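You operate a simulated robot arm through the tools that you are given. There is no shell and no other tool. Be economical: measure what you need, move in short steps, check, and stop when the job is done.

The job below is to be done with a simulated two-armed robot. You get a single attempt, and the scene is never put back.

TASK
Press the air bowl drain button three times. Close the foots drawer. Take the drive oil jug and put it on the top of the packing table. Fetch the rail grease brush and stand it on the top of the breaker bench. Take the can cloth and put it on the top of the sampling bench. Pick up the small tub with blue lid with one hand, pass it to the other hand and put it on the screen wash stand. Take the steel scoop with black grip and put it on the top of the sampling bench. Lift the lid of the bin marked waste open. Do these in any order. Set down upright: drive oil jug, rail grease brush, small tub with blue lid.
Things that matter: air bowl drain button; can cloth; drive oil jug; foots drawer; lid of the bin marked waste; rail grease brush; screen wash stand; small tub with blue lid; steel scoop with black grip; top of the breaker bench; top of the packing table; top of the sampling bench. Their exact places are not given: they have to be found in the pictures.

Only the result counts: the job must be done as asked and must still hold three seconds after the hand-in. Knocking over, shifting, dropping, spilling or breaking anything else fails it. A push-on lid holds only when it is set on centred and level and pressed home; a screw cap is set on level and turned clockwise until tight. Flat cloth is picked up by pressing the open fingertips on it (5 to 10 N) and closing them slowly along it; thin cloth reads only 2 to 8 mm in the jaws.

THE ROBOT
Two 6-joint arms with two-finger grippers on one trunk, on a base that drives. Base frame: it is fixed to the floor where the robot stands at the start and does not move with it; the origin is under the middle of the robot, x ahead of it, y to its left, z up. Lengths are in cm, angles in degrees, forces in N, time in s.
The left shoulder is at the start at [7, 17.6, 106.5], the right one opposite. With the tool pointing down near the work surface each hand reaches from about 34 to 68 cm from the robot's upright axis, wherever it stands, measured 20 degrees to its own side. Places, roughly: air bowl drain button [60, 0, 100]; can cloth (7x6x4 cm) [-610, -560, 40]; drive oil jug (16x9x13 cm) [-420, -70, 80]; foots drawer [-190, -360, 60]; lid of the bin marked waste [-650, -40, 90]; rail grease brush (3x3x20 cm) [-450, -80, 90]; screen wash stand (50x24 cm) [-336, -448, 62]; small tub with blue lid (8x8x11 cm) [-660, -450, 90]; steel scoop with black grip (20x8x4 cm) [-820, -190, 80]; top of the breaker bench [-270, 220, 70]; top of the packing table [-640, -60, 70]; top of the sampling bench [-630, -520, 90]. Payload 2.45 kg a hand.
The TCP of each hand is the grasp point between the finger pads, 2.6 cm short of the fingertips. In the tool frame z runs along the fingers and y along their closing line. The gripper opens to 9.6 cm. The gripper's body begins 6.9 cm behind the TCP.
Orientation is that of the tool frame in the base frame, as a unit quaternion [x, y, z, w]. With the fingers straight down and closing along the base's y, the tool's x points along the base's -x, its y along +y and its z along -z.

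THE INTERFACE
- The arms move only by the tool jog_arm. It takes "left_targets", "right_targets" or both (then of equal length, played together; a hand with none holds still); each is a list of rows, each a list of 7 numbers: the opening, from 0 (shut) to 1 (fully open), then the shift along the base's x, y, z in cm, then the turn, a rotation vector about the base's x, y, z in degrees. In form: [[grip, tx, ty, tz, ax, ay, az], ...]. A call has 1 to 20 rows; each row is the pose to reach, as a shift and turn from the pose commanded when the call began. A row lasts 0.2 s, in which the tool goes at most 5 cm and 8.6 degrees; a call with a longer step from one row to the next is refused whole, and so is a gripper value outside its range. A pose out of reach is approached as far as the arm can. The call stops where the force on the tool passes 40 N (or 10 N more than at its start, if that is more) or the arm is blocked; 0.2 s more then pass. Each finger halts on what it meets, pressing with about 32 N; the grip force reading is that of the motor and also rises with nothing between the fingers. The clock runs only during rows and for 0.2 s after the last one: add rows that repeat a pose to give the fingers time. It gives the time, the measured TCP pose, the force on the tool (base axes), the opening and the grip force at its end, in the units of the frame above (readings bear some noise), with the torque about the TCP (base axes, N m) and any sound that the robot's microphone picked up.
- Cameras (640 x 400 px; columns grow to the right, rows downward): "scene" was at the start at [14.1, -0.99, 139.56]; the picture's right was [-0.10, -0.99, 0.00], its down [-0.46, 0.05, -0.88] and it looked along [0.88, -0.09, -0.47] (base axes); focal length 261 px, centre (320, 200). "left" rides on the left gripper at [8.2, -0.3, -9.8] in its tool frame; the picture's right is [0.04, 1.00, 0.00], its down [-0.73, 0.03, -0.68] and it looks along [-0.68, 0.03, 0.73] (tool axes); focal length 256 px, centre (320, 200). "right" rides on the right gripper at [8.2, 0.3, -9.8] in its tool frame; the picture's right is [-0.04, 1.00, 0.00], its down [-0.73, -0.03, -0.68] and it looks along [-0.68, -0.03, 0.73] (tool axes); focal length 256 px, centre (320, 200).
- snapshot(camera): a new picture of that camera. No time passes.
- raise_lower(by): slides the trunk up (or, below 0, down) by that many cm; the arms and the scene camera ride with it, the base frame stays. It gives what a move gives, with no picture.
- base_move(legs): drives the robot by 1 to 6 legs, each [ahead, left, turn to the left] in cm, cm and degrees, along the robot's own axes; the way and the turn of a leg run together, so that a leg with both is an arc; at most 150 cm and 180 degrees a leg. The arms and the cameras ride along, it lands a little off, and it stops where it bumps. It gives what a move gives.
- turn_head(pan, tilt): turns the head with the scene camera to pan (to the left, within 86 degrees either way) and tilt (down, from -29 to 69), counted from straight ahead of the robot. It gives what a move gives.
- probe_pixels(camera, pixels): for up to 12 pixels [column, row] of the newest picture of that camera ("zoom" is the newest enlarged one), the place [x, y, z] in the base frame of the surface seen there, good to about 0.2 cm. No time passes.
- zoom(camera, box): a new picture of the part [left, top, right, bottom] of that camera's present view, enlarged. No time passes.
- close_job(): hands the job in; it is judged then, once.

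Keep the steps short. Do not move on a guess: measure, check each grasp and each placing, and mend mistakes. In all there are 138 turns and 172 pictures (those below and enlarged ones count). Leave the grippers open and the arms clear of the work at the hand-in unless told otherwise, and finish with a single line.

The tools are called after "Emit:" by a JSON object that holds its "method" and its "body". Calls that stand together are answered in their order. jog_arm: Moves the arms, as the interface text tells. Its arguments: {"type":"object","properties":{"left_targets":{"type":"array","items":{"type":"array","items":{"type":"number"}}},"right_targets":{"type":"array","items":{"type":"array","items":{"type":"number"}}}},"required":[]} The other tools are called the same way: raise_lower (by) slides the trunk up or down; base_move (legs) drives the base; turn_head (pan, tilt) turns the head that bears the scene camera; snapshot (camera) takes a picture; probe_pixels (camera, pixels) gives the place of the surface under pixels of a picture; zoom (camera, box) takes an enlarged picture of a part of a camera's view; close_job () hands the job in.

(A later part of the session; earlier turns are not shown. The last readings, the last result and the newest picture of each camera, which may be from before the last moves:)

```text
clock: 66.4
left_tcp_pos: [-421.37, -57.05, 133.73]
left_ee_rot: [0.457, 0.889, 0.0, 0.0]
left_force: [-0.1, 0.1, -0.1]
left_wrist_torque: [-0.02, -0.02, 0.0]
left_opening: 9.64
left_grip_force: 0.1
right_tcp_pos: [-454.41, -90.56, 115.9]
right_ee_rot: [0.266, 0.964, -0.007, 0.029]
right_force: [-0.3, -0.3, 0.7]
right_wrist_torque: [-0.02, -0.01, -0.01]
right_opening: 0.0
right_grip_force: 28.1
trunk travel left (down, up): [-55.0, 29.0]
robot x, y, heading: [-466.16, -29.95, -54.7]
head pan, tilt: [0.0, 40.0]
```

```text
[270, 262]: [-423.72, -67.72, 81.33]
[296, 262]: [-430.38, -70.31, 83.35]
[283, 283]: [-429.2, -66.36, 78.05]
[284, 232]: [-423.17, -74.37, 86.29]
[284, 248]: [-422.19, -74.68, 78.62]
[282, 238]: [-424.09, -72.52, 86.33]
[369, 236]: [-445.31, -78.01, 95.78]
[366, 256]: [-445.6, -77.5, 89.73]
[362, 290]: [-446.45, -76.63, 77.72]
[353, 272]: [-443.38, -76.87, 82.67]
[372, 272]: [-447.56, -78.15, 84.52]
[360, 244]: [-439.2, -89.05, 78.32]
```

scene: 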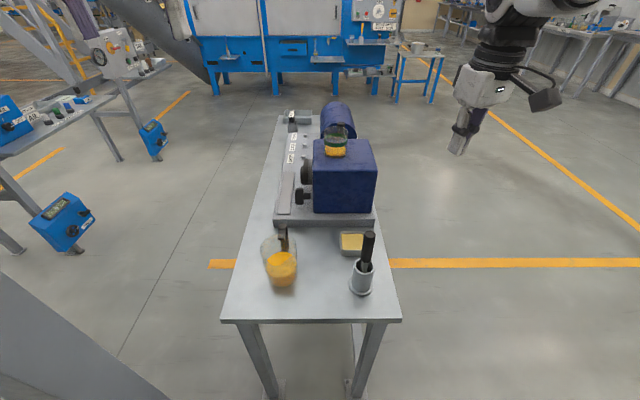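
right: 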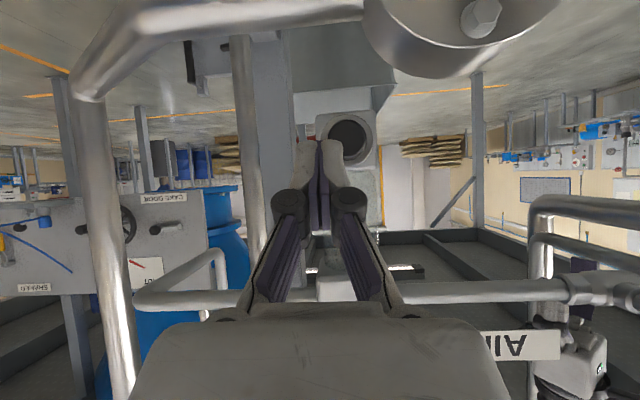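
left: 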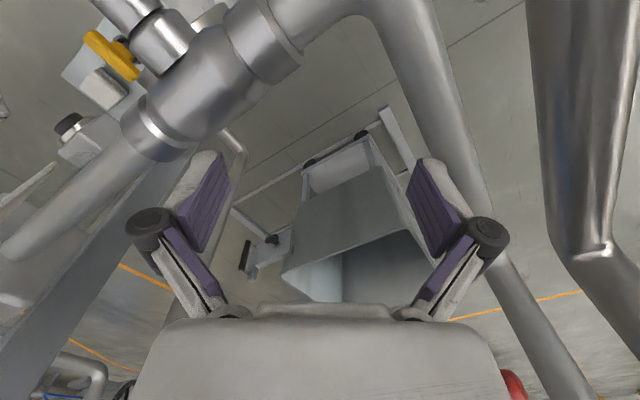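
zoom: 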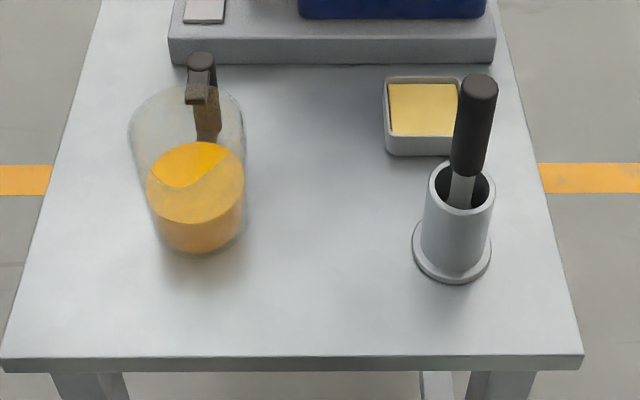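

Emit:
{"method": "zoom", "body": {"camera": "scene", "box": [250, 220, 310, 295]}}

Emit:
{"method": "probe_pixels", "body": {"camera": "scene", "pixels": [[262, 246], [296, 247], [262, 252], [295, 255], [265, 265], [295, 270], [278, 241], [272, 284], [290, 286], [230, 300], [320, 310], [395, 310]]}}

```text
5.33 times, centred on (280, 258) of scene
```

zoom: 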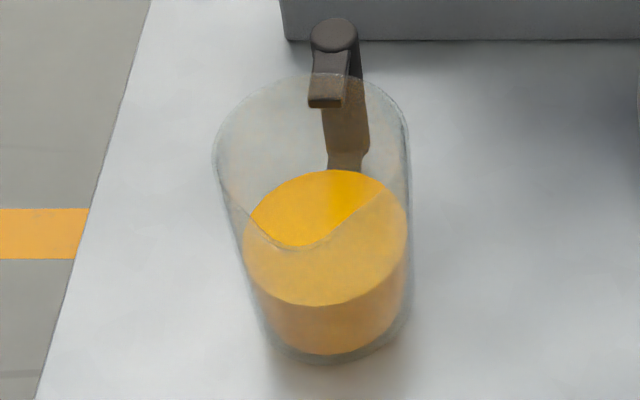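

```text
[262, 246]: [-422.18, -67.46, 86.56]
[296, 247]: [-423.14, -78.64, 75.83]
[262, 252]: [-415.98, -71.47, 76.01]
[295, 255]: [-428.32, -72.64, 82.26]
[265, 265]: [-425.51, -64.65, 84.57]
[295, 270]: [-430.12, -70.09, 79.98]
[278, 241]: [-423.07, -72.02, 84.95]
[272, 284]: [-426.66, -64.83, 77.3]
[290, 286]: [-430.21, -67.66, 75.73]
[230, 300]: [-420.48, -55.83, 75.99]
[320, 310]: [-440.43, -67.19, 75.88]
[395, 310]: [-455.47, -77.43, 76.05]
```

The table is at z 76.0. The jug body centre is near (-425.6,-69.3), about 8.3 cm wide across my y, with its handle pointing away. The brush is near (-444.8,-78.7). I'll hover the right hand, open and square, above the brush first.

Emit:
{"method": "jog_arm", "body": {"right_targets": [[1, 2, 2.5, 0, 0.75, 0.87, -7.9], [1, 4.5, 5.5, 0, 1.5, 1.73, -15.8], [1, 7, 8.5, 0, 2.25, 2.6, -23.7], [1, 9.6, 11.9, -4, 2.25, 2.6, -23.7], [1, 9.6, 11.9, -8, 2.25, 2.6, -23.7], [1, 9.6, 11.9, -12, 2.25, 2.6, -23.7], [1, 9.6, 11.9, -12, 2.25, 2.6, -23.7]]}}

Emit:
{"method": "snapshot", "body": {"camera": "right"}}

Emit:
{"method": "snapshot", "body": {"camera": "scene"}}

```text
refused: row 4 steps farther than a row can; nothing moved
```

```text
140 pictures are left
```

right: 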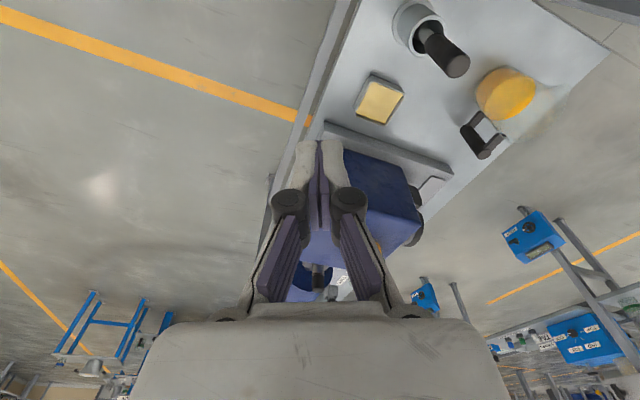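

```text
139 pictures are left
```

scene: 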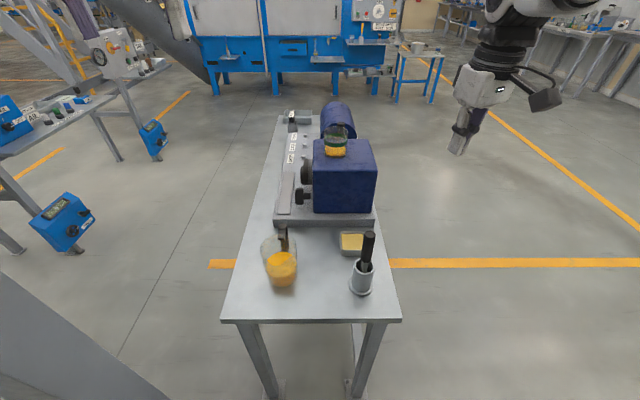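

One step was too long and refused. I'll redo it with smaller steps.

Emit:
{"method": "jog_arm", "body": {"right_targets": [[1, 2, 2.5, 0, 0.75, 0.87, -7.9], [1, 4.5, 5.5, 0, 1.5, 1.73, -15.8], [1, 7, 8.5, 0, 2.25, 2.6, -23.7], [1, 9.6, 11.9, -1, 2.25, 2.6, -23.7], [1, 9.6, 11.9, -5, 2.25, 2.6, -23.7], [1, 9.6, 11.9, -9, 2.25, 2.6, -23.7], [1, 9.6, 11.9, -12, 2.25, 2.6, -23.7], [1, 9.6, 11.9, -12, 2.25, 2.6, -23.7]]}}

Emit:
{"method": "snapshot", "body": {"camera": "right"}}

Emit:
{"method": "zoom", "body": {"camera": "scene", "box": [260, 160, 460, 310]}}

```text
clock: 68.2
left_tcp_pos: [-421.3, -57.16, 133.78]
left_ee_rot: [0.457, 0.889, 0.0, 0.0]
left_force: [-0.2, 0.2, -0.1]
left_wrist_torque: [0.02, -0.03, 0.02]
left_opening: 9.57
left_grip_force: 0.0
right_tcp_pos: [-445.24, -79.34, 105.15]
right_ee_rot: [0.464, 0.886, 0.012, 0.014]
right_force: [-0.8, 0.4, -0.4]
right_wrist_torque: [0.0, -0.04, 0.0]
right_opening: 9.63
right_grip_force: 0.0
trunk travel left (down, up): [-55.0, 29.0]
robot x, y, heading: [-466.63, -30.24, -54.3]
head pan, tilt: [0.0, 40.0]
```

```text
138 pictures are left
```

right: 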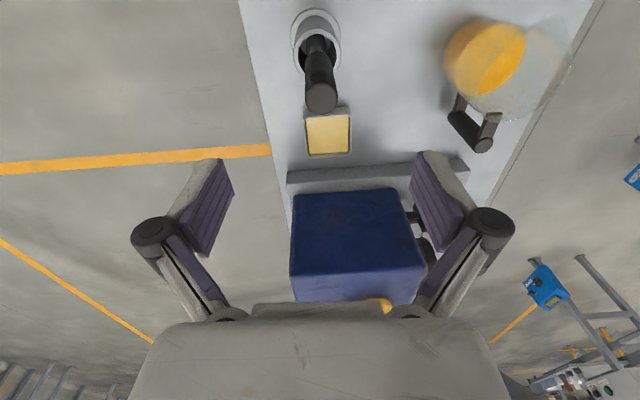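

```text
2.67 times, centred on (360, 235) of scene
```

zoom: 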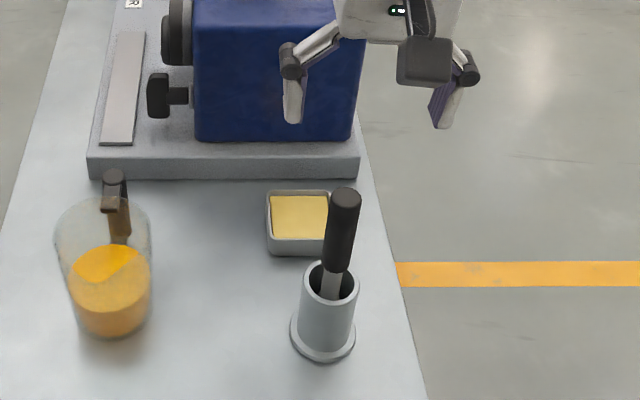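

Emit:
{"method": "probe_pixels", "body": {"camera": "right", "pixels": [[320, 105], [313, 98], [330, 98], [320, 110], [318, 70], [317, 45], [318, 20], [317, 10]]}}

Emit:
{"method": "probe_pixels", "body": {"camera": "zoom", "pixels": [[345, 192], [345, 200], [335, 197], [356, 200], [340, 240]]}}

```text
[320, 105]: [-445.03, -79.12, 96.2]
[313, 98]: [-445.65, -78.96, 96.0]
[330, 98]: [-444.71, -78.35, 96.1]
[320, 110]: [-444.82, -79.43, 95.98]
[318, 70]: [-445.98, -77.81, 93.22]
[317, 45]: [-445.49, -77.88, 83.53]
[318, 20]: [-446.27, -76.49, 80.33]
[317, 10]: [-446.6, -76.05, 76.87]
```

```text
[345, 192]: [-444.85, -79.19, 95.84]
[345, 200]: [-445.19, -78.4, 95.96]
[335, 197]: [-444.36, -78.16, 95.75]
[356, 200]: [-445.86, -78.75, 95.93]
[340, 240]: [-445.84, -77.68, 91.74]
```

The brush top centre is (-445.2,-78.7,96), which is under the hand. I'll lower to z≈91.5 and close.

Emit:
{"method": "jog_arm", "body": {"right_targets": [[1, 0, 0.5, -4, 0, 0, 0], [1, 0, 0.5, -8, 0, 0, 0], [1, 0, 0.5, -12, 0, 0, 0], [1, 0, 0.5, -13.6, 0, 0, 0], [1, 0, 0.5, -13.6, 0, 0, 0], [0.5, 0, 0.5, -13.6, 0, 0, 0], [0.2, 0, 0.5, -13.6, 0, 0, 0], [0, 0, 0.5, -13.6, 0, 0, 0], [0, 0, 0.5, -13.6, 0, 0, 0]]}}

Emit:
{"method": "zoom", "body": {"camera": "scene", "box": [260, 160, 460, 310]}}

```text
clock: 70.2
left_tcp_pos: [-421.29, -57.14, 133.73]
left_ee_rot: [0.457, 0.889, -0.001, 0.0]
left_force: [0.2, 0.2, -0.4]
left_wrist_torque: [-0.01, 0.0, -0.02]
left_opening: 9.59
left_grip_force: 0.1
right_tcp_pos: [-445.97, -80.81, 91.14]
right_ee_rot: [0.48, 0.876, 0.033, 0.015]
right_force: [-0.1, -0.9, -0.9]
right_wrist_torque: [-0.01, 0.0, 0.02]
right_opening: 0.0
right_grip_force: 28.4
right hand out of reach, approached as far as the arm can: row 1, 2, 3, 4, 5, 6, 7, 8, 9
trunk travel left (down, up): [-55.0, 29.0]
robot x, y, heading: [-466.58, -29.43, -54.3]
head pan, tilt: [0.0, 40.0]
```

```text
2.67 times, centred on (360, 235) of scene
```

zoom: 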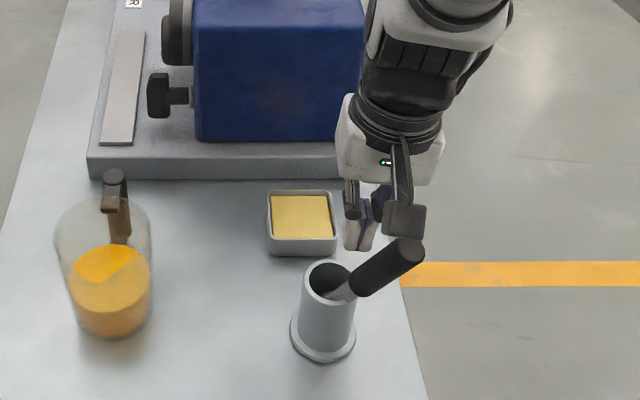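

The pose was out of reach, so the hand drifted and nudged the brush, which now leans in its cup. I'll raise the hand straight up and then shift the base so the brush is more to my right.

Emit:
{"method": "jog_arm", "body": {"right_targets": [[0, 0, 0, 2, 0, 0, 0], [0, 0, 0, 5, 0, 0, 0], [0, 0, 0, 9, 0, 0, 0], [0, 0, 0, 13, 0, 0, 0], [0, 0, 0, 17, 0, 0, 0], [0, 0, 0, 21, 0, 0, 0]]}}

Emit:
{"method": "zoom", "body": {"camera": "scene", "box": [260, 160, 460, 310]}}

```text
clock: 71.6
left_tcp_pos: [-421.37, -57.05, 133.78]
left_ee_rot: [0.457, 0.889, 0.0, 0.0]
left_force: [0.8, -0.7, 0.4]
left_wrist_torque: [0.03, 0.01, -0.02]
left_opening: 9.6
left_grip_force: 0.0
right_tcp_pos: [-445.32, -79.46, 111.32]
right_ee_rot: [0.457, 0.889, -0.003, -0.001]
right_force: [-0.4, -0.1, -0.5]
right_wrist_torque: [0.0, 0.0, 0.03]
right_opening: 0.0
right_grip_force: 29.0
trunk travel left (down, up): [-55.0, 29.0]
robot x, y, heading: [-466.31, -30.13, -54.4]
head pan, tilt: [0.0, 40.0]
```

```text
2.67 times, centred on (360, 235) of scene
```

zoom: 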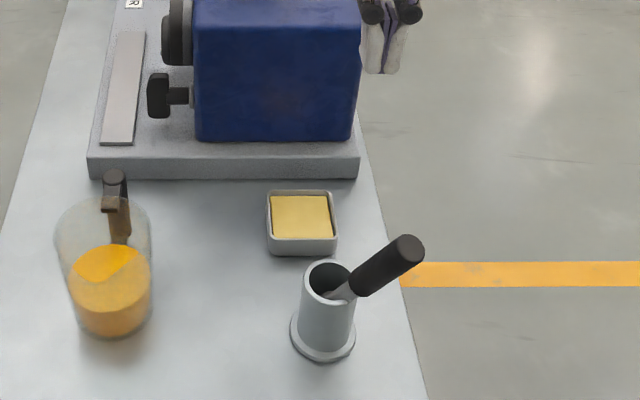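

The cup stands still and the brush leans to my right. I'll measure its axis from two views.

Emit:
{"method": "snapshot", "body": {"camera": "right"}}

Emit:
{"method": "probe_pixels", "body": {"camera": "zoom", "pixels": [[412, 247], [400, 255], [388, 264], [375, 273], [362, 283], [345, 294], [400, 240], [420, 260], [340, 294], [355, 285], [325, 355], [330, 262]]}}

```text
134 pictures are left
```

right: 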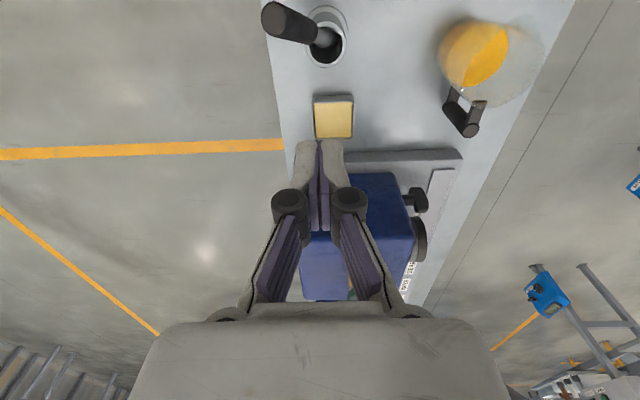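

```text
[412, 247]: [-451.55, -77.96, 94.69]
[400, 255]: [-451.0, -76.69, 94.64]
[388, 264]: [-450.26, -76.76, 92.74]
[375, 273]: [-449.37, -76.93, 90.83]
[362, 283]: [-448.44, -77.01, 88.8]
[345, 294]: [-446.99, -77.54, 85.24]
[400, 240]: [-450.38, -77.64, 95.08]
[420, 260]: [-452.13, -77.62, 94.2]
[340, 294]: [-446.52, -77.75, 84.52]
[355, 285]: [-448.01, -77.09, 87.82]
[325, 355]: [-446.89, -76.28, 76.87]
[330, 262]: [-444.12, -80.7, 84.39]
```

The brush leans 25° along (-0.42,0.06,0.91), with its top centre at (-451.3,-77.4,94.6). I'll turn the base 10° left so the brush comes into the right arm's easy reach.

Emit:
{"method": "base_move", "body": {"legs": [[0, 0, 11]]}}

```text
clock: 72.8
left_tcp_pos: [-416.97, -47.97, 133.76]
left_ee_rot: [0.37, 0.929, 0.0, 0.0]
left_force: [1.1, -0.2, 1.0]
left_wrist_torque: [0.06, 0.01, 0.02]
left_opening: 9.59
left_grip_force: 0.0
right_tcp_pos: [-436.22, -74.6, 111.27]
right_ee_rot: [0.37, 0.929, -0.001, 0.0]
right_force: [0.2, 0.5, -0.2]
right_wrist_torque: [0.03, 0.01, 0.01]
right_opening: 0.01
right_grip_force: 28.9
trunk travel left (down, up): [-55.0, 29.0]
robot x, y, heading: [-466.63, -30.03, -43.4]
head pan, tilt: [0.0, 40.0]
```

Emit:
{"method": "jog_arm", "body": {"right_targets": [[0.5, -4, -0.5, 0, -1, -7, 0], [1, -8, -1, 0, -2, -14, 0], [1, -12, -1.7, 0, -2.9, -21, 0], [1, -16, -2.3, -2, -3.4, -24.8, 0], [1, -17.4, -2.5, -6, -3.4, -24.8, 0], [1, -17.4, -2.5, -10, -3.4, -24.8, 0], [1, -17.4, -2.5, -11.7, -3.4, -24.8, 0], [1, -17.4, -2.5, -11.7, -3.4, -24.8, 0]]}}

Emit:
{"method": "snapshot", "body": {"camera": "right"}}

Emit:
{"method": "snapshot", "body": {"camera": "scene"}}

```text
clock: 74.6
left_tcp_pos: [-416.97, -47.91, 133.72]
left_ee_rot: [0.37, 0.929, -0.001, 0.0]
left_force: [0.2, -0.5, 0.0]
left_wrist_torque: [0.0, -0.01, -0.01]
left_opening: 9.63
left_grip_force: 0.0
right_tcp_pos: [-453.04, -77.48, 98.22]
right_ee_rot: [0.361, 0.907, 0.051, 0.21]
right_force: [0.4, 0.5, -0.7]
right_wrist_torque: [-0.03, 0.0, 0.01]
right_opening: 9.59
right_grip_force: 0.0
right hand out of reach, approached as far as the arm can: row 2, 3, 4, 5, 6, 7, 8
trunk travel left (down, up): [-55.0, 29.0]
robot x, y, heading: [-466.61, -29.74, -43.3]
head pan, tilt: [0.0, 40.0]
```

```text
133 pictures are left
```

right: 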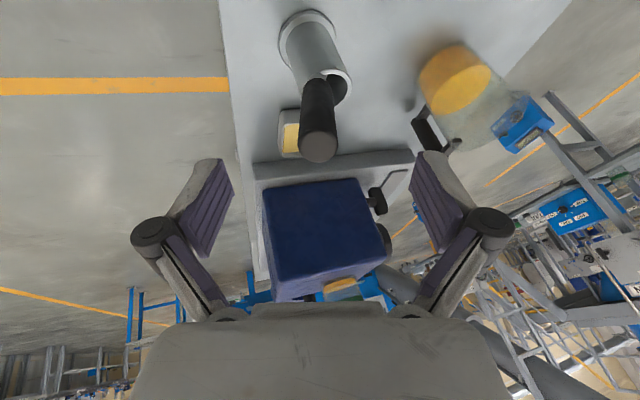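

```text
132 pictures are left
```

scene: 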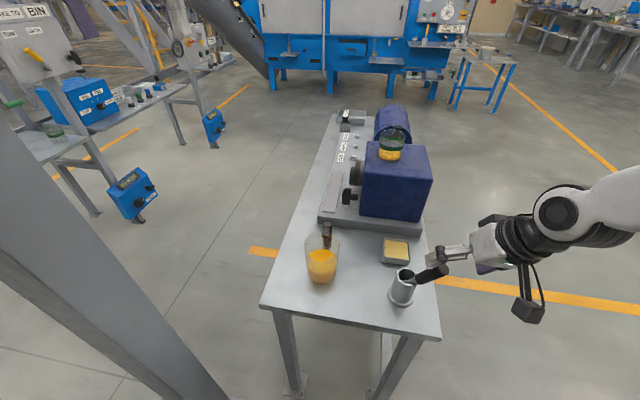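

The hand is near, but the arm is folded too tightly for the tilt. I'll raise it 5 cm and back the base off 10 cm.

Emit:
{"method": "jog_arm", "body": {"right_targets": [[1, 0, 0, 3, 0, 0, 0], [1, 0, 0, 6, 0, 0, 0]]}}

Emit:
{"method": "base_move", "body": {"legs": [[-10, 0, 0]]}}

```text
clock: 75.2
left_tcp_pos: [-416.89, -47.87, 133.75]
left_ee_rot: [0.369, 0.929, 0.0, 0.001]
left_force: [-0.2, 0.6, -0.1]
left_wrist_torque: [0.02, 0.0, -0.02]
left_opening: 9.58
left_grip_force: 0.0
right_tcp_pos: [-450.36, -79.09, 101.2]
right_ee_rot: [0.361, 0.907, 0.051, 0.21]
right_force: [0.3, -0.1, 0.2]
right_wrist_torque: [0.02, 0.03, -0.01]
right_opening: 9.61
right_grip_force: 0.0
right hand out of reach, approached as far as the arm can: row 1, 2
trunk travel left (down, up): [-55.0, 29.0]
robot x, y, heading: [-466.89, -30.39, -43.2]
head pan, tilt: [0.0, 40.0]
```

```text
clock: 76.3
left_tcp_pos: [-424.19, -41.04, 133.72]
left_ee_rot: [0.369, 0.93, -0.001, 0.0]
left_force: [0.0, 0.1, 0.9]
left_wrist_torque: [-0.02, -0.03, -0.03]
left_opening: 9.61
left_grip_force: 0.0
right_tcp_pos: [-457.44, -72.34, 101.18]
right_ee_rot: [0.361, 0.907, 0.051, 0.21]
right_force: [0.4, -0.9, 0.2]
right_wrist_torque: [-0.02, -0.02, -0.02]
right_opening: 9.6
right_grip_force: 0.0
trunk travel left (down, up): [-55.0, 29.0]
robot x, y, heading: [-473.51, -23.11, -43.2]
head pan, tilt: [0.0, 40.0]
```

Emit:
{"method": "jog_arm", "body": {"right_targets": [[1, 1.9, -2.4, 0, 0, 0, 0], [1, 3.8, -4.8, 0, 0, 0, 0], [1, 3.8, -4.8, -1, 0, 0, 0], [1, 3.8, -4.8, -1, 0, 0, 0]]}}

Emit:
{"method": "snapshot", "body": {"camera": "right"}}

Emit:
{"method": "probe_pixels", "body": {"camera": "right", "pixels": [[320, 145], [318, 120]]}}

```text
clock: 77.3
left_tcp_pos: [-424.13, -41.23, 133.77]
left_ee_rot: [0.368, 0.93, 0.001, 0.0]
left_force: [0.0, -0.1, 0.9]
left_wrist_torque: [0.02, 0.0, 0.0]
left_opening: 9.58
left_grip_force: 0.0
right_tcp_pos: [-453.56, -77.18, 100.07]
right_ee_rot: [0.362, 0.907, 0.051, 0.209]
right_force: [0.1, -0.2, -0.1]
right_wrist_torque: [0.0, 0.04, 0.0]
right_opening: 9.6
right_grip_force: 0.0
trunk travel left (down, up): [-55.0, 29.0]
robot x, y, heading: [-473.95, -23.25, -43.5]
head pan, tilt: [0.0, 40.0]
```

```text
131 pictures are left
```

right: 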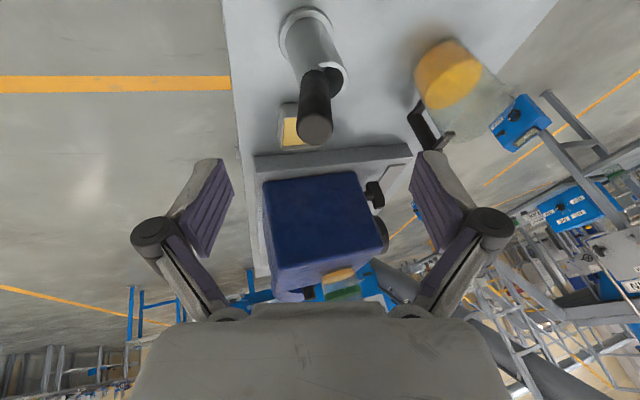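

```text
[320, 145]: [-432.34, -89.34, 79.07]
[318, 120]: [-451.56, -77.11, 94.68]
```

The hand is in reach and aligned. I'll descend 8.5 cm along the brush axis and close.

Emit:
{"method": "jog_arm", "body": {"right_targets": [[1, 1.2, -0.15, -2.6, 0, 0, 0], [1, 2.4, -0.35, -5.2, 0, 0, 0], [1, 3.5, -0.45, -7.7, 0, 0, 0], [1, 3.5, -0.45, -7.7, 0, 0, 0], [0.7, 3.5, -0.45, -7.7, 0, 0, 0], [0.4, 3.5, -0.45, -7.7, 0, 0, 0], [0.1, 3.5, -0.45, -7.7, 0, 0, 0], [0, 3.5, -0.45, -7.7, 0, 0, 0], [0, 3.5, -0.45, -7.7, 0, 0, 0]]}}

Emit:
{"method": "snapshot", "body": {"camera": "right"}}

Emit:
{"method": "zoom", "body": {"camera": "scene", "box": [300, 160, 500, 310]}}

```text
clock: 79.3
left_tcp_pos: [-424.19, -41.31, 133.76]
left_ee_rot: [0.37, 0.929, 0.001, -0.001]
left_force: [0.4, -0.1, 0.4]
left_wrist_torque: [0.0, 0.0, 0.0]
left_opening: 9.59
left_grip_force: 0.0
right_tcp_pos: [-450.06, -77.65, 92.57]
right_ee_rot: [0.363, 0.906, 0.051, 0.209]
right_force: [-3.8, -4.4, 0.4]
right_wrist_torque: [-0.79, 0.65, -0.38]
right_opening: 2.43
right_grip_force: 31.7
trunk travel left (down, up): [-55.0, 29.0]
robot x, y, heading: [-473.51, -23.3, -43.6]
head pan, tilt: [0.0, 40.0]
```

```text
130 pictures are left
```

right: 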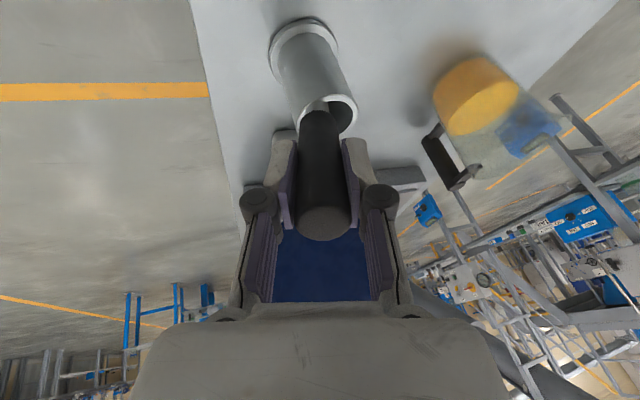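

```text
2.67 times, centred on (400, 235) of scene
```

zoom: 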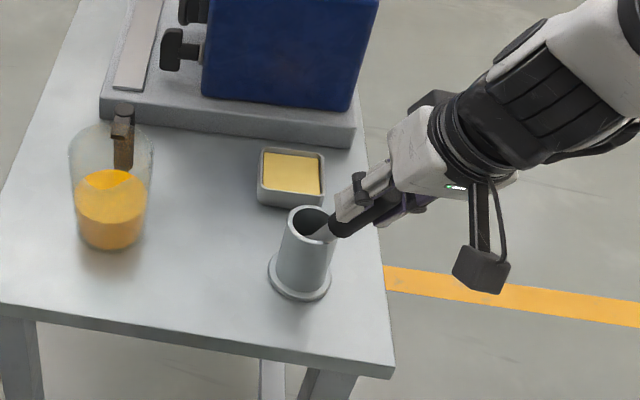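

The brush is gripped (2.4 cm). I'll draw it out along its axis, about 14 cm.

Emit:
{"method": "jog_arm", "body": {"right_targets": [[0, -0.84, 0.11, 1.8, 0, 0, 0], [0, -1.67, 0.23, 3.6, 0, 0, 0], [0, -2.5, 0.34, 5.4, 0, 0, 0], [0, -3.76, 0.5, 8.15, 0, 0, 0], [0, -5, 0.7, 10.9, 0, 0, 0], [0, -6.3, 0.86, 13.6, 0, 0, 0], [0, -6.3, 0.86, 15.5, 0, 0, 0], [0, -6.3, 0.86, 15.5, 0, 0, 0]]}}

Emit:
{"method": "snapshot", "body": {"camera": "scene"}}

```text
clock: 81.1
left_tcp_pos: [-424.24, -41.22, 133.71]
left_ee_rot: [0.369, 0.929, -0.001, 0.001]
left_force: [-0.4, 1.3, -0.8]
left_wrist_torque: [-0.01, -0.02, 0.02]
left_opening: 9.6
left_grip_force: 0.1
right_tcp_pos: [-455.37, -77.69, 107.31]
right_ee_rot: [0.36, 0.908, 0.051, 0.209]
right_force: [-0.5, -0.1, -1.2]
right_wrist_torque: [0.03, 0.03, 0.03]
right_opening: 2.35
right_grip_force: 31.9
right hand out of reach, approached as far as the arm can: row 6, 7, 8
trunk travel left (down, up): [-55.0, 29.0]
robot x, y, heading: [-473.74, -23.41, -43.5]
head pan, tilt: [0.0, 40.0]
```

```text
128 pictures are left
```

scene: 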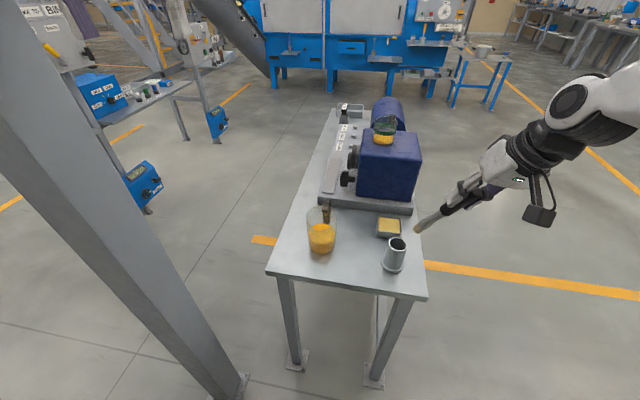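

The brush is out and the cup is in place. I'll set the right hand upright and hold it out to the side.

Emit:
{"method": "jog_arm", "body": {"right_targets": [[0, -1, 0, 2, 1, 7, 0], [0, -2, -0.2, 4, 2, 14, 0], [0, -3, -0.4, 6, 2.9, 21, 0], [0, -4.2, -0.6, 8, 3.4, 24.8, 0], [0, -5, -1, 9, 3.4, 24.8, 0], [0, -5, -1, 9, 3.4, 24.8, 0]]}}

Emit:
{"method": "turn_head", "body": {"pan": -20, "tilt": 30}}

Emit:
{"method": "snapshot", "body": {"camera": "scene"}}

```text
clock: 82.5
left_tcp_pos: [-424.03, -41.13, 133.73]
left_ee_rot: [0.369, 0.929, 0.001, 0.0]
left_force: [0.7, -0.3, -0.4]
left_wrist_torque: [-0.03, 0.02, -0.01]
left_opening: 9.57
left_grip_force: 0.0
right_tcp_pos: [-460.46, -78.48, 116.35]
right_ee_rot: [0.37, 0.929, 0.0, -0.001]
right_force: [0.6, -0.2, -1.0]
right_wrist_torque: [0.01, 0.01, 0.01]
right_opening: 2.39
right_grip_force: 32.0
right hand out of reach, approached as far as the arm can: row 1
trunk travel left (down, up): [-55.0, 29.0]
robot x, y, heading: [-473.73, -23.33, -43.5]
head pan, tilt: [0.0, 40.0]
```

```text
clock: 83.3
left_tcp_pos: [-424.17, -41.21, 133.8]
left_ee_rot: [0.368, 0.93, 0.0, 0.0]
left_force: [0.8, 1.4, 0.1]
left_wrist_torque: [0.03, -0.01, 0.01]
left_opening: 9.62
left_grip_force: 0.0
right_tcp_pos: [-460.32, -78.56, 116.33]
right_ee_rot: [0.37, 0.929, -0.001, 0.0]
right_force: [-1.8, 0.4, -0.8]
right_wrist_torque: [-0.01, 0.0, 0.01]
right_opening: 2.37
right_grip_force: 32.0
trunk travel left (down, up): [-55.0, 29.0]
robot x, y, heading: [-473.98, -23.02, -43.5]
head pan, tilt: [-20.0, 30.0]
```

```text
127 pictures are left
```

scene: 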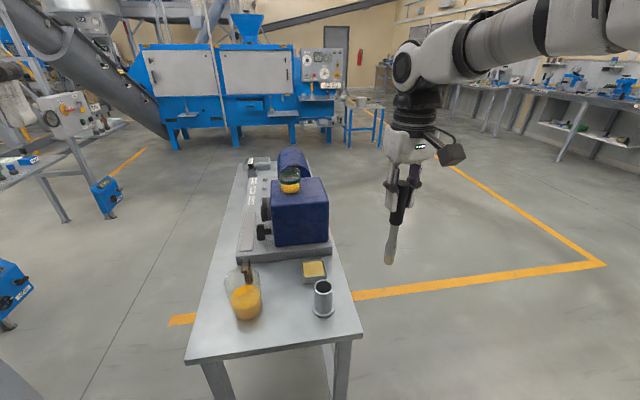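

The brush hangs upright in the right hand. I'll turn 13° right and move 10 cm ahead so the jug lies in front of the left arm.

Emit:
{"method": "base_move", "body": {"legs": [[0, 0, -13.5], [10, 0, 0]]}}

Emit:
{"method": "turn_head", "body": {"pan": 12, "tilt": 45}}

Emit:
{"method": "zoom", "body": {"camera": "scene", "box": [240, 150, 440, 300]}}

```text
clock: 85.3
left_tcp_pos: [-424.22, -60.58, 133.73]
left_ee_rot: [0.476, 0.879, 0.0, 0.0]
left_force: [0.3, -0.6, -0.5]
left_wrist_torque: [-0.01, 0.04, -0.01]
left_opening: 9.58
left_grip_force: 0.0
right_tcp_pos: [-468.28, -88.41, 116.24]
right_ee_rot: [0.476, 0.879, -0.001, 0.0]
right_force: [0.6, 0.6, -0.9]
right_wrist_torque: [0.0, -0.01, -0.01]
right_opening: 2.33
right_grip_force: 32.2
trunk travel left (down, up): [-55.0, 29.0]
robot x, y, heading: [-468.05, -31.69, -56.9]
head pan, tilt: [-20.0, 30.0]
```

```text
clock: 86.3
left_tcp_pos: [-424.26, -60.62, 133.9]
left_ee_rot: [0.476, 0.88, 0.0, 0.0]
left_force: [-0.5, 0.2, -0.2]
left_wrist_torque: [-0.01, 0.05, 0.04]
left_opening: 9.61
left_grip_force: 0.1
right_tcp_pos: [-468.2, -88.3, 116.45]
right_ee_rot: [0.476, 0.879, -0.001, 0.0]
right_force: [1.4, 0.3, -0.9]
right_wrist_torque: [-0.03, 0.01, 0.01]
right_opening: 2.35
right_grip_force: 32.2
trunk travel left (down, up): [-55.0, 29.0]
robot x, y, heading: [-468.35, -31.6, -56.6]
head pan, tilt: [12.0, 45.0]
```

```text
2.67 times, centred on (340, 225) of scene
```

zoom: 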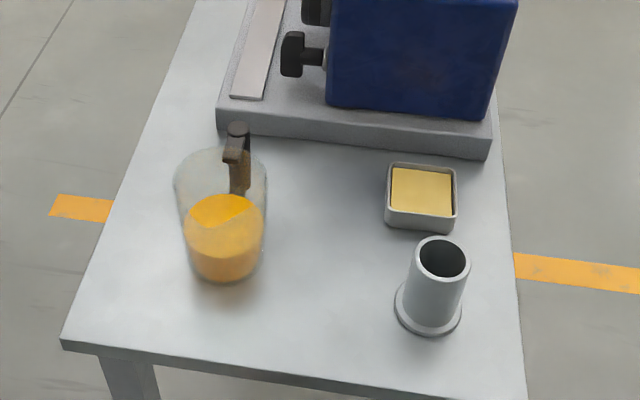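

Now I'll probe the jug edges from here.

Emit:
{"method": "probe_pixels", "body": {"camera": "zoom", "pixels": [[176, 185], [266, 185], [185, 215], [264, 220], [188, 250], [262, 250], [237, 150], [238, 130], [225, 282], [215, 150], [195, 275], [255, 272]]}}

Emit:
{"method": "jog_arm", "body": {"left_targets": [[1, -0.3, -2, -4, 0, 0, 0], [1, -0.6, -4, -8, 0, 0, 0], [1, -0.9, -6, -12, 0, 0, 0], [1, -1.2, -7.5, -16, 0, 0, 0], [1, -1.4, -8.7, -20, 0, 0, 0], [1, -1.4, -8.7, -24, 0, 0, 0], [1, -1.4, -8.7, -28, 0, 0, 0], [1, -1.4, -8.7, -32, 0, 0, 0], [1, -1.4, -8.7, -35, 0, 0, 0], [1, -1.4, -8.7, -35, 0, 0, 0]]}}

Emit:
{"method": "snapshot", "body": {"camera": "left"}}

Emit:
{"method": "snapshot", "body": {"camera": "scene"}}

```text
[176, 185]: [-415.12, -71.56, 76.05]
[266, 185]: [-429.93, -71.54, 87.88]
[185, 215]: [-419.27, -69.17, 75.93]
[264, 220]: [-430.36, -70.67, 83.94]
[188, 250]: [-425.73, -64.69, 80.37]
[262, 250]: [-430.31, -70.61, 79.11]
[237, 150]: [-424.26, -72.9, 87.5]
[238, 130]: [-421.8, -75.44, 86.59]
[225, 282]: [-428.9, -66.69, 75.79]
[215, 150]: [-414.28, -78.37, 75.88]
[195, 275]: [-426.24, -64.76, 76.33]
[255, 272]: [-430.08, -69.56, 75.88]
```

```text
clock: 88.5
left_tcp_pos: [-425.63, -69.06, 98.86]
left_ee_rot: [0.476, 0.88, 0.0, 0.0]
left_force: [-0.5, -0.2, 0.1]
left_wrist_torque: [-0.02, 0.03, 0.02]
left_opening: 9.6
left_grip_force: 0.0
right_tcp_pos: [-468.16, -88.51, 116.35]
right_ee_rot: [0.476, 0.879, -0.001, -0.001]
right_force: [0.2, 1.0, -1.0]
right_wrist_torque: [0.03, -0.02, 0.0]
right_opening: 2.33
right_grip_force: 31.9
trunk travel left (down, up): [-55.0, 29.0]
robot x, y, heading: [-468.12, -31.79, -56.8]
head pan, tilt: [12.0, 45.0]
```

```text
125 pictures are left
```

left: 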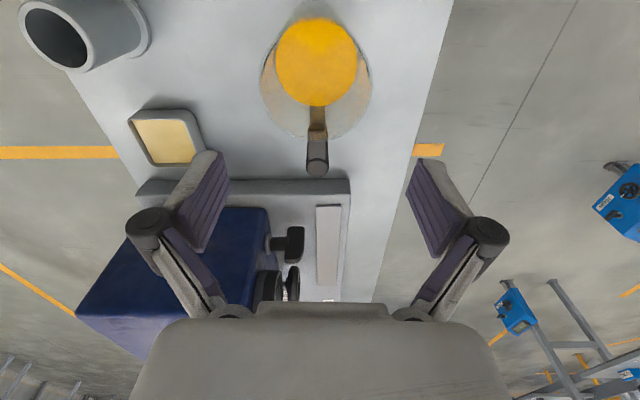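

```text
124 pictures are left
```

scene: 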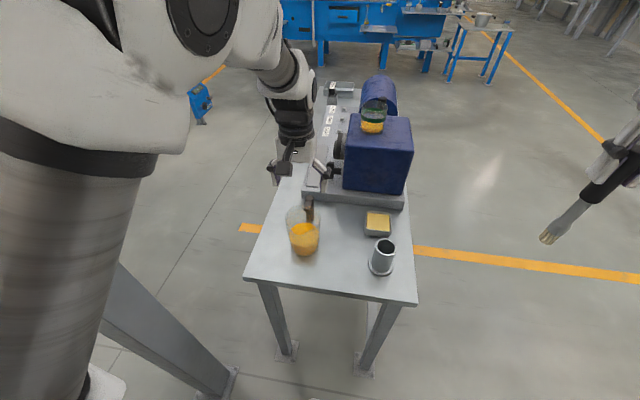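

The jug is centred between the fingers (offset 0.5 cm) and its rim is at z≈88. I'll correct the offset, lower to z 83 and watch the force.

Emit:
{"method": "jog_arm", "body": {"left_targets": [[1, -0.4, -0.3, -3, 0, 0, 0], [1, -0.4, -0.3, -6.5, 0, 0, 0], [1, -0.4, -0.3, -7.5, 0, 0, 0], [1, -0.4, -0.3, -8.5, 0, 0, 0], [1, -0.4, -0.3, -8.5, 0, 0, 0]]}}

Emit:
{"method": "snapshot", "body": {"camera": "left"}}

Emit:
{"method": "zoom", "body": {"camera": "scene", "box": [230, 140, 390, 270]}}

```text
clock: 89.7
left_tcp_pos: [-425.88, -69.59, 90.14]
left_ee_rot: [0.475, 0.88, 0.0, 0.0]
left_force: [0.5, 0.5, 0.1]
left_wrist_torque: [0.0, -0.02, -0.01]
left_opening: 9.59
left_grip_force: 0.0
right_tcp_pos: [-468.21, -88.47, 116.44]
right_ee_rot: [0.476, 0.88, -0.002, -0.001]
right_force: [1.1, 0.2, -0.6]
right_wrist_torque: [-0.01, 0.01, 0.01]
right_opening: 2.32
right_grip_force: 32.0
trunk travel left (down, up): [-55.0, 29.0]
robot x, y, heading: [-468.39, -31.7, -56.6]
head pan, tilt: [12.0, 45.0]
```

```text
123 pictures are left
```

left: 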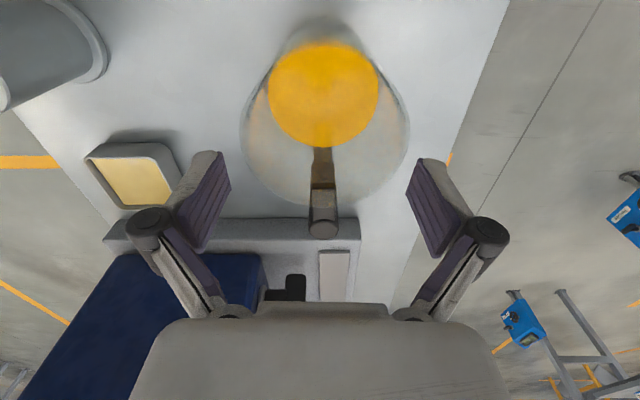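

```text
3.08 times, centred on (310, 205) of scene
```

zoom: 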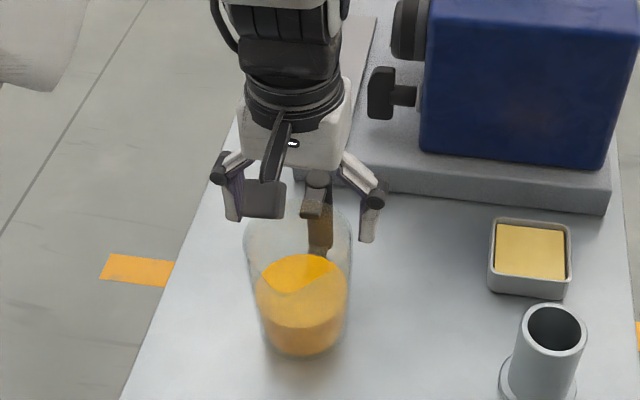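

The jug's rim centre looks about 2 cm nearer to me than the finger line. I'll probe the rim from the wrist view.

Emit:
{"method": "probe_pixels", "body": {"camera": "left", "pixels": [[243, 130], [407, 130], [250, 150], [400, 155], [290, 198], [350, 198], [322, 230], [320, 60], [247, 110], [404, 105], [320, 212]]}}

```text
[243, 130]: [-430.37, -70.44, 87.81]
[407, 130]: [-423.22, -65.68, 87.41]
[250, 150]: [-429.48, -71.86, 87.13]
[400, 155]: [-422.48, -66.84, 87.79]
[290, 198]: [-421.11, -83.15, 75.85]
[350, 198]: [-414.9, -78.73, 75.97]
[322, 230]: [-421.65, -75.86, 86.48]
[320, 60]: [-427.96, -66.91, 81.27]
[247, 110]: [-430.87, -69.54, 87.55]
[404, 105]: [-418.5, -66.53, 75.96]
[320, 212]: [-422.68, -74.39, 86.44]
```

The rim is 8.6 cm wide, centred laterally and 1 cm closer to me. I'll correct by (-0.5,+0.8) and descend slowly.

Emit:
{"method": "jog_arm", "body": {"left_targets": [[1, -0.5, 0.85, 0, 0, 0, 0], [1, -0.5, 0.85, -1, 0, 0, 0], [1, -0.5, 0.85, -2.5, 0, 0, 0], [1, -0.5, 0.85, -4, 0, 0, 0], [1, -0.5, 0.85, -5.5, 0, 0, 0], [1, -0.5, 0.85, -7.2, 0, 0, 0], [1, -0.5, 0.85, -7.2, 0, 0, 0]]}}

Emit:
{"method": "zoom", "body": {"camera": "scene", "box": [230, 140, 390, 270]}}

```text
clock: 91.3
left_tcp_pos: [-426.59, -68.75, 83.25]
left_ee_rot: [0.476, 0.879, -0.001, 0.0]
left_force: [3.3, -0.1, 20.4]
left_wrist_torque: [0.21, -0.25, 0.17]
left_opening: 9.79
left_grip_force: 0.1
right_tcp_pos: [-468.47, -88.34, 116.42]
right_ee_rot: [0.476, 0.879, -0.001, 0.0]
right_force: [0.0, 0.2, -0.1]
right_wrist_torque: [0.03, 0.01, -0.02]
right_opening: 2.32
right_grip_force: 32.1
trunk travel left (down, up): [-55.0, 29.0]
robot x, y, heading: [-468.32, -31.72, -56.5]
head pan, tilt: [12.0, 45.0]
```

```text
3.08 times, centred on (310, 205) of scene
```

zoom: 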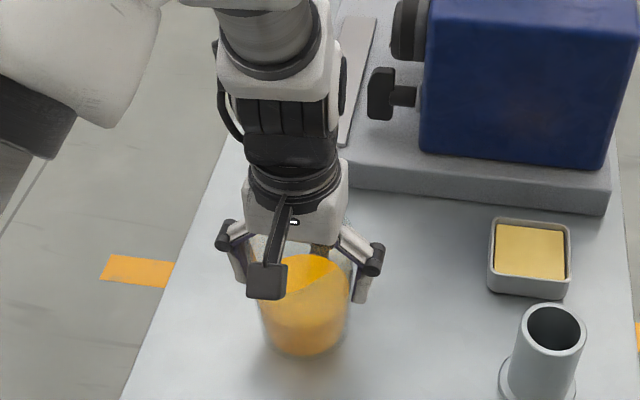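

There's 20 N of contact, so the rim touches the upper fingers. I'll lift 0.8 cm and close gently.

Emit:
{"method": "jog_arm", "body": {"left_targets": [[1, 0, 0, 0.5, 0, 0, 0], [1, 0, 0, 1.0, 0, 0, 0], [1, 0, 0, 1.0, 0, 0, 0], [0.92, 0, 0, 1.0, 0, 0, 0], [0.85, 0, 0, 1.0, 0, 0, 0], [0.7, 0, 0, 1.0, 0, 0, 0], [0.5, 0, 0, 1.0, 0, 0, 0], [0.5, 0, 0, 1.0, 0, 0, 0]]}}

Emit:
{"method": "snapshot", "body": {"camera": "left"}}

```text
clock: 93.1
left_tcp_pos: [-426.66, -68.72, 84.16]
left_ee_rot: [0.476, 0.88, -0.001, 0.001]
left_force: [3.8, -5.1, 27.2]
left_wrist_torque: [0.07, 0.3, 0.16]
left_opening: 8.29
left_grip_force: 32.5
right_tcp_pos: [-468.3, -88.44, 116.5]
right_ee_rot: [0.476, 0.879, 0.0, 0.001]
right_force: [0.3, 0.0, -0.7]
right_wrist_torque: [0.02, 0.01, 0.0]
right_opening: 2.33
right_grip_force: 32.0
trunk travel left (down, up): [-55.0, 29.0]
robot x, y, heading: [-468.31, -31.82, -56.7]
head pan, tilt: [12.0, 45.0]
```

```text
120 pictures are left
```

left: 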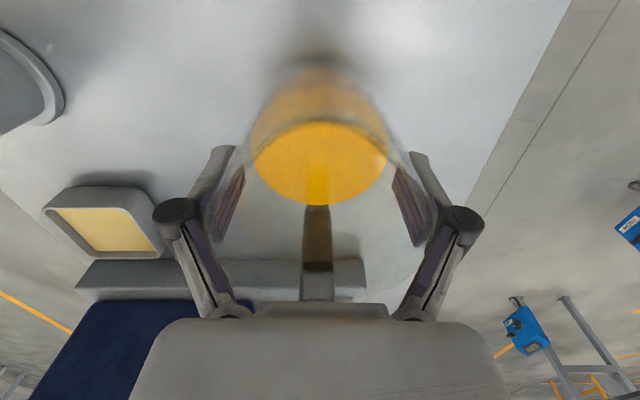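

Gripped at 8.3 cm. I'll lift 3 cm and check.

Emit:
{"method": "jog_arm", "body": {"left_targets": [[0.4, 0, 0, 0.7, 0, 0, 0], [0.4, 0, 0, 1.5, 0, 0, 0], [0.4, 0, 0, 2.2, 0, 0, 0], [0.4, 0, 0, 3, 0, 0, 0], [0.4, 0, 0, 3, 0, 0, 0]]}}

Emit:
{"method": "zoom", "body": {"camera": "scene", "box": [230, 140, 390, 270]}}

```text
clock: 94.3
left_tcp_pos: [-426.6, -68.69, 87.0]
left_ee_rot: [0.475, 0.88, 0.001, -0.002]
left_force: [0.6, -0.1, -3.6]
left_wrist_torque: [0.1, 0.03, 0.0]
left_opening: 8.28
left_grip_force: 32.4
right_tcp_pos: [-468.16, -88.53, 116.51]
right_ee_rot: [0.477, 0.879, -0.001, 0.0]
right_force: [0.2, -0.2, -0.5]
right_wrist_torque: [0.0, 0.0, 0.0]
right_opening: 2.34
right_grip_force: 32.2
trunk travel left (down, up): [-55.0, 29.0]
robot x, y, heading: [-468.06, -31.78, -56.8]
head pan, tilt: [12.0, 45.0]
```

```text
3.08 times, centred on (310, 205) of scene
```

zoom: 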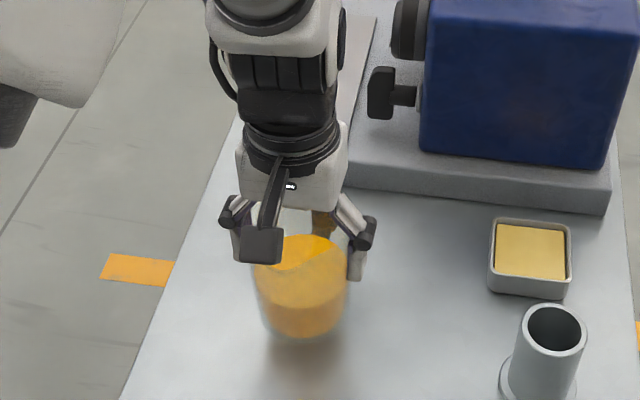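

The jug is held steady (3.6 N). I'll raise it to carry height, then turn right toward the packing table.

Emit:
{"method": "jog_arm", "body": {"left_targets": [[0.4, 0, 0, 3, 0, 0, 0], [0.4, 0, 0, 6, 0, 0, 0], [0.4, 0, 0, 9, 0, 0, 0], [0.4, 0, 0, 12, 0, 0, 0], [0.4, 0, 0, 15, 0, 0, 0], [0.4, 0, 0, 18, 0, 0, 0], [0.4, 0, 0, 21, 0, 0, 0], [0.4, 0, 0, 24, 0, 0, 0], [0.4, 0, 0, 27, 0, 0, 0], [0.4, 0, 0, 27, 0, 0, 0]]}}

Emit:
{"method": "base_move", "body": {"legs": [[0, 0, -60], [0, 0, -60]]}}

Emit:
{"method": "turn_head", "body": {"pan": -5, "tilt": 25}}

Emit:
{"method": "snapshot", "body": {"camera": "scene"}}

```text
clock: 96.5
left_tcp_pos: [-426.44, -68.79, 114.22]
left_ee_rot: [0.476, 0.88, 0.0, -0.001]
left_force: [0.1, 0.5, -2.8]
left_wrist_torque: [0.11, 0.09, -0.02]
left_opening: 8.26
left_grip_force: 31.6
right_tcp_pos: [-468.15, -88.49, 116.34]
right_ee_rot: [0.477, 0.879, -0.001, 0.0]
right_force: [0.4, 0.2, -0.9]
right_wrist_torque: [0.01, 0.01, 0.01]
right_opening: 2.34
right_grip_force: 31.7
trunk travel left (down, up): [-55.0, 29.0]
robot x, y, heading: [-468.39, -31.19, -56.6]
head pan, tilt: [12.0, 45.0]
```

```text
clock: 102.0
left_tcp_pos: [-520.55, -51.87, 114.0]
left_ee_rot: [0.999, 0.051, 0.001, 0.001]
left_force: [0.6, -0.3, -4.0]
left_wrist_torque: [0.01, -0.14, 0.0]
left_opening: 8.24
left_grip_force: 32.0
right_tcp_pos: [-519.16, -6.13, 116.45]
right_ee_rot: [0.999, 0.051, -0.005, 0.004]
right_force: [-3.8, -4.6, -0.9]
right_wrist_torque: [0.1, -0.15, 0.1]
right_opening: 2.33
right_grip_force: 32.1
trunk travel left (down, up): [-55.0, 29.0]
robot x, y, heading: [-467.88, -31.65, -174.0]
head pan, tilt: [12.0, 45.0]
stopped in leg 2: the force on the tool passed its limit at 103 N (the readings are from after the stop); the commanded pose is now the measured one
```

```text
clock: 102.8
left_tcp_pos: [-520.47, -51.75, 114.01]
left_ee_rot: [0.999, 0.051, 0.001, 0.0]
left_force: [-1.2, -0.4, -5.2]
left_wrist_torque: [-0.01, -0.1, -0.02]
left_opening: 8.26
left_grip_force: 31.4
right_tcp_pos: [-519.0, -6.09, 116.38]
right_ee_rot: [0.999, 0.049, -0.004, 0.005]
right_force: [-3.6, -4.4, -0.6]
right_wrist_torque: [0.15, -0.16, 0.09]
right_opening: 2.34
right_grip_force: 32.0
trunk travel left (down, up): [-55.0, 29.0]
robot x, y, heading: [-468.11, -31.54, -173.8]
head pan, tilt: [-5.0, 25.0]
```

```text
118 pictures are left
```

scene: 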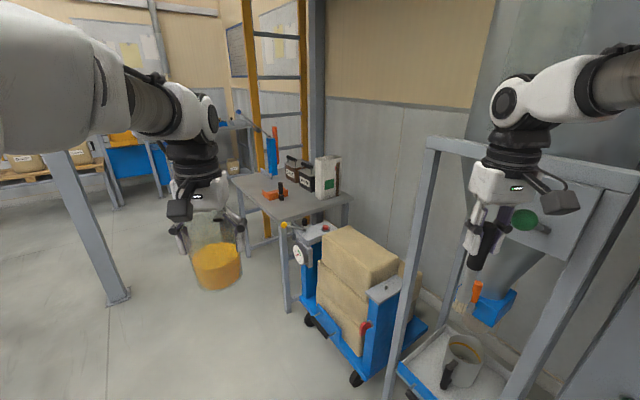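

The right hand bumped the filling-stand frame. I'll turn back left a little, then probe the frame.

Emit:
{"method": "base_move", "body": {"legs": [[0, 0, 8]]}}

Emit:
{"method": "snapshot", "body": {"camera": "scene"}}

Emit:
{"method": "probe_pixels", "body": {"camera": "scene", "pixels": [[410, 250], [560, 280], [430, 165], [600, 180], [230, 195], [345, 195], [285, 270], [110, 290], [330, 240], [380, 300], [280, 195], [500, 215]]}}

```text
clock: 103.8
left_tcp_pos: [-517.12, -58.79, 114.06]
left_ee_rot: [0.993, 0.121, 0.001, 0.0]
left_force: [-0.4, -0.7, -3.7]
left_wrist_torque: [0.06, -0.11, -0.01]
left_opening: 8.25
left_grip_force: 31.9
right_tcp_pos: [-522.23, -13.48, 116.33]
right_ee_rot: [0.993, 0.12, -0.005, 0.004]
right_force: [-0.3, -0.3, -0.9]
right_wrist_torque: [-0.02, 0.02, -0.04]
right_opening: 2.35
right_grip_force: 32.1
trunk travel left (down, up): [-55.0, 29.0]
robot x, y, heading: [-468.35, -31.8, -166.1]
head pan, tilt: [-5.0, 25.0]
```

```text
117 pictures are left
```

scene: 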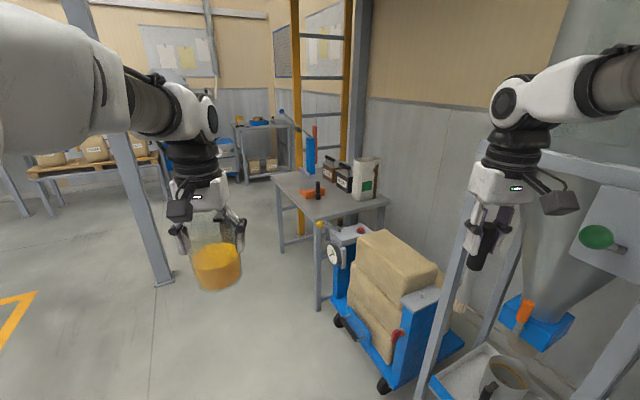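

```text
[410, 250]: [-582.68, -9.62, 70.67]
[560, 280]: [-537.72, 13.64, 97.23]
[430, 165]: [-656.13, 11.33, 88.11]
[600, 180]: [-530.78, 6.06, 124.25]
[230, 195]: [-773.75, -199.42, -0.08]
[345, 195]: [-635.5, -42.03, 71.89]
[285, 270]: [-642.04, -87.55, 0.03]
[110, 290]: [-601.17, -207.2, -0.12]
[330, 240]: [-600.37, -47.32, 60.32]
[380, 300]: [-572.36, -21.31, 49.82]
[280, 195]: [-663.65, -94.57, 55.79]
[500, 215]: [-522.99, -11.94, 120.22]
```

Emit:
{"method": "probe_pixels", "body": {"camera": "scene", "pixels": [[319, 219], [386, 204], [276, 177], [345, 205], [310, 193], [318, 190], [365, 195], [300, 180], [335, 210], [460, 300]]}}

Emit:
{"method": "zoom", "body": {"camera": "scene", "box": [260, 120, 420, 250]}}

Emit:
{"method": "zoom", "body": {"camera": "scene", "box": [420, 150, 620, 400]}}

```text
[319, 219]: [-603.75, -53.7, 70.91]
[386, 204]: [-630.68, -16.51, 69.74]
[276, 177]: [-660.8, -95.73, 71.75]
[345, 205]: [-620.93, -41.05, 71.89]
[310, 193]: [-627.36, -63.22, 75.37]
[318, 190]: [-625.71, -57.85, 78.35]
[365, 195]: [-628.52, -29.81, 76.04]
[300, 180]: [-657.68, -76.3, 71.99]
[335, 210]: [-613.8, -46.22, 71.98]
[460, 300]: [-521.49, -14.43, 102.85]
```

```text
3.08 times, centred on (340, 185) of scene
```

zoom: 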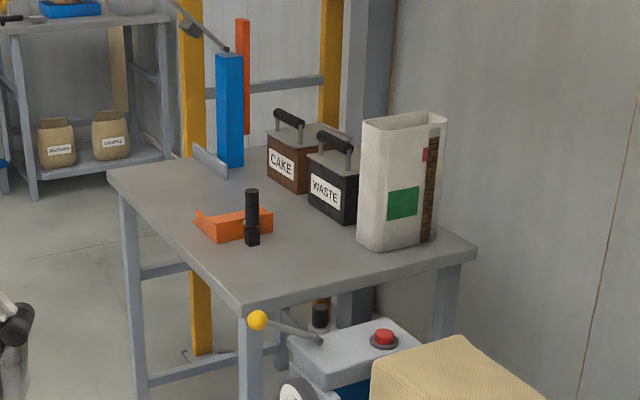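

```text
1.60 times, centred on (520, 275) of scene
```

zoom: 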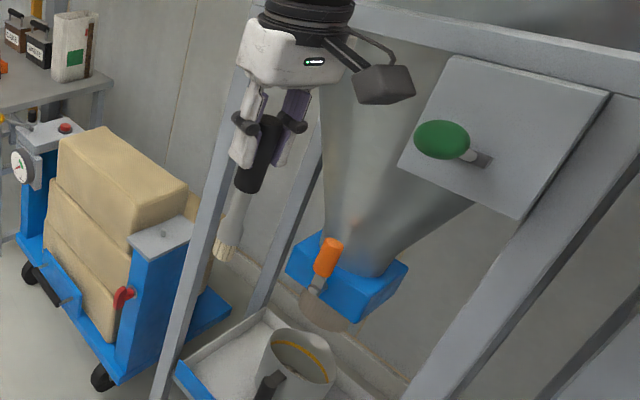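

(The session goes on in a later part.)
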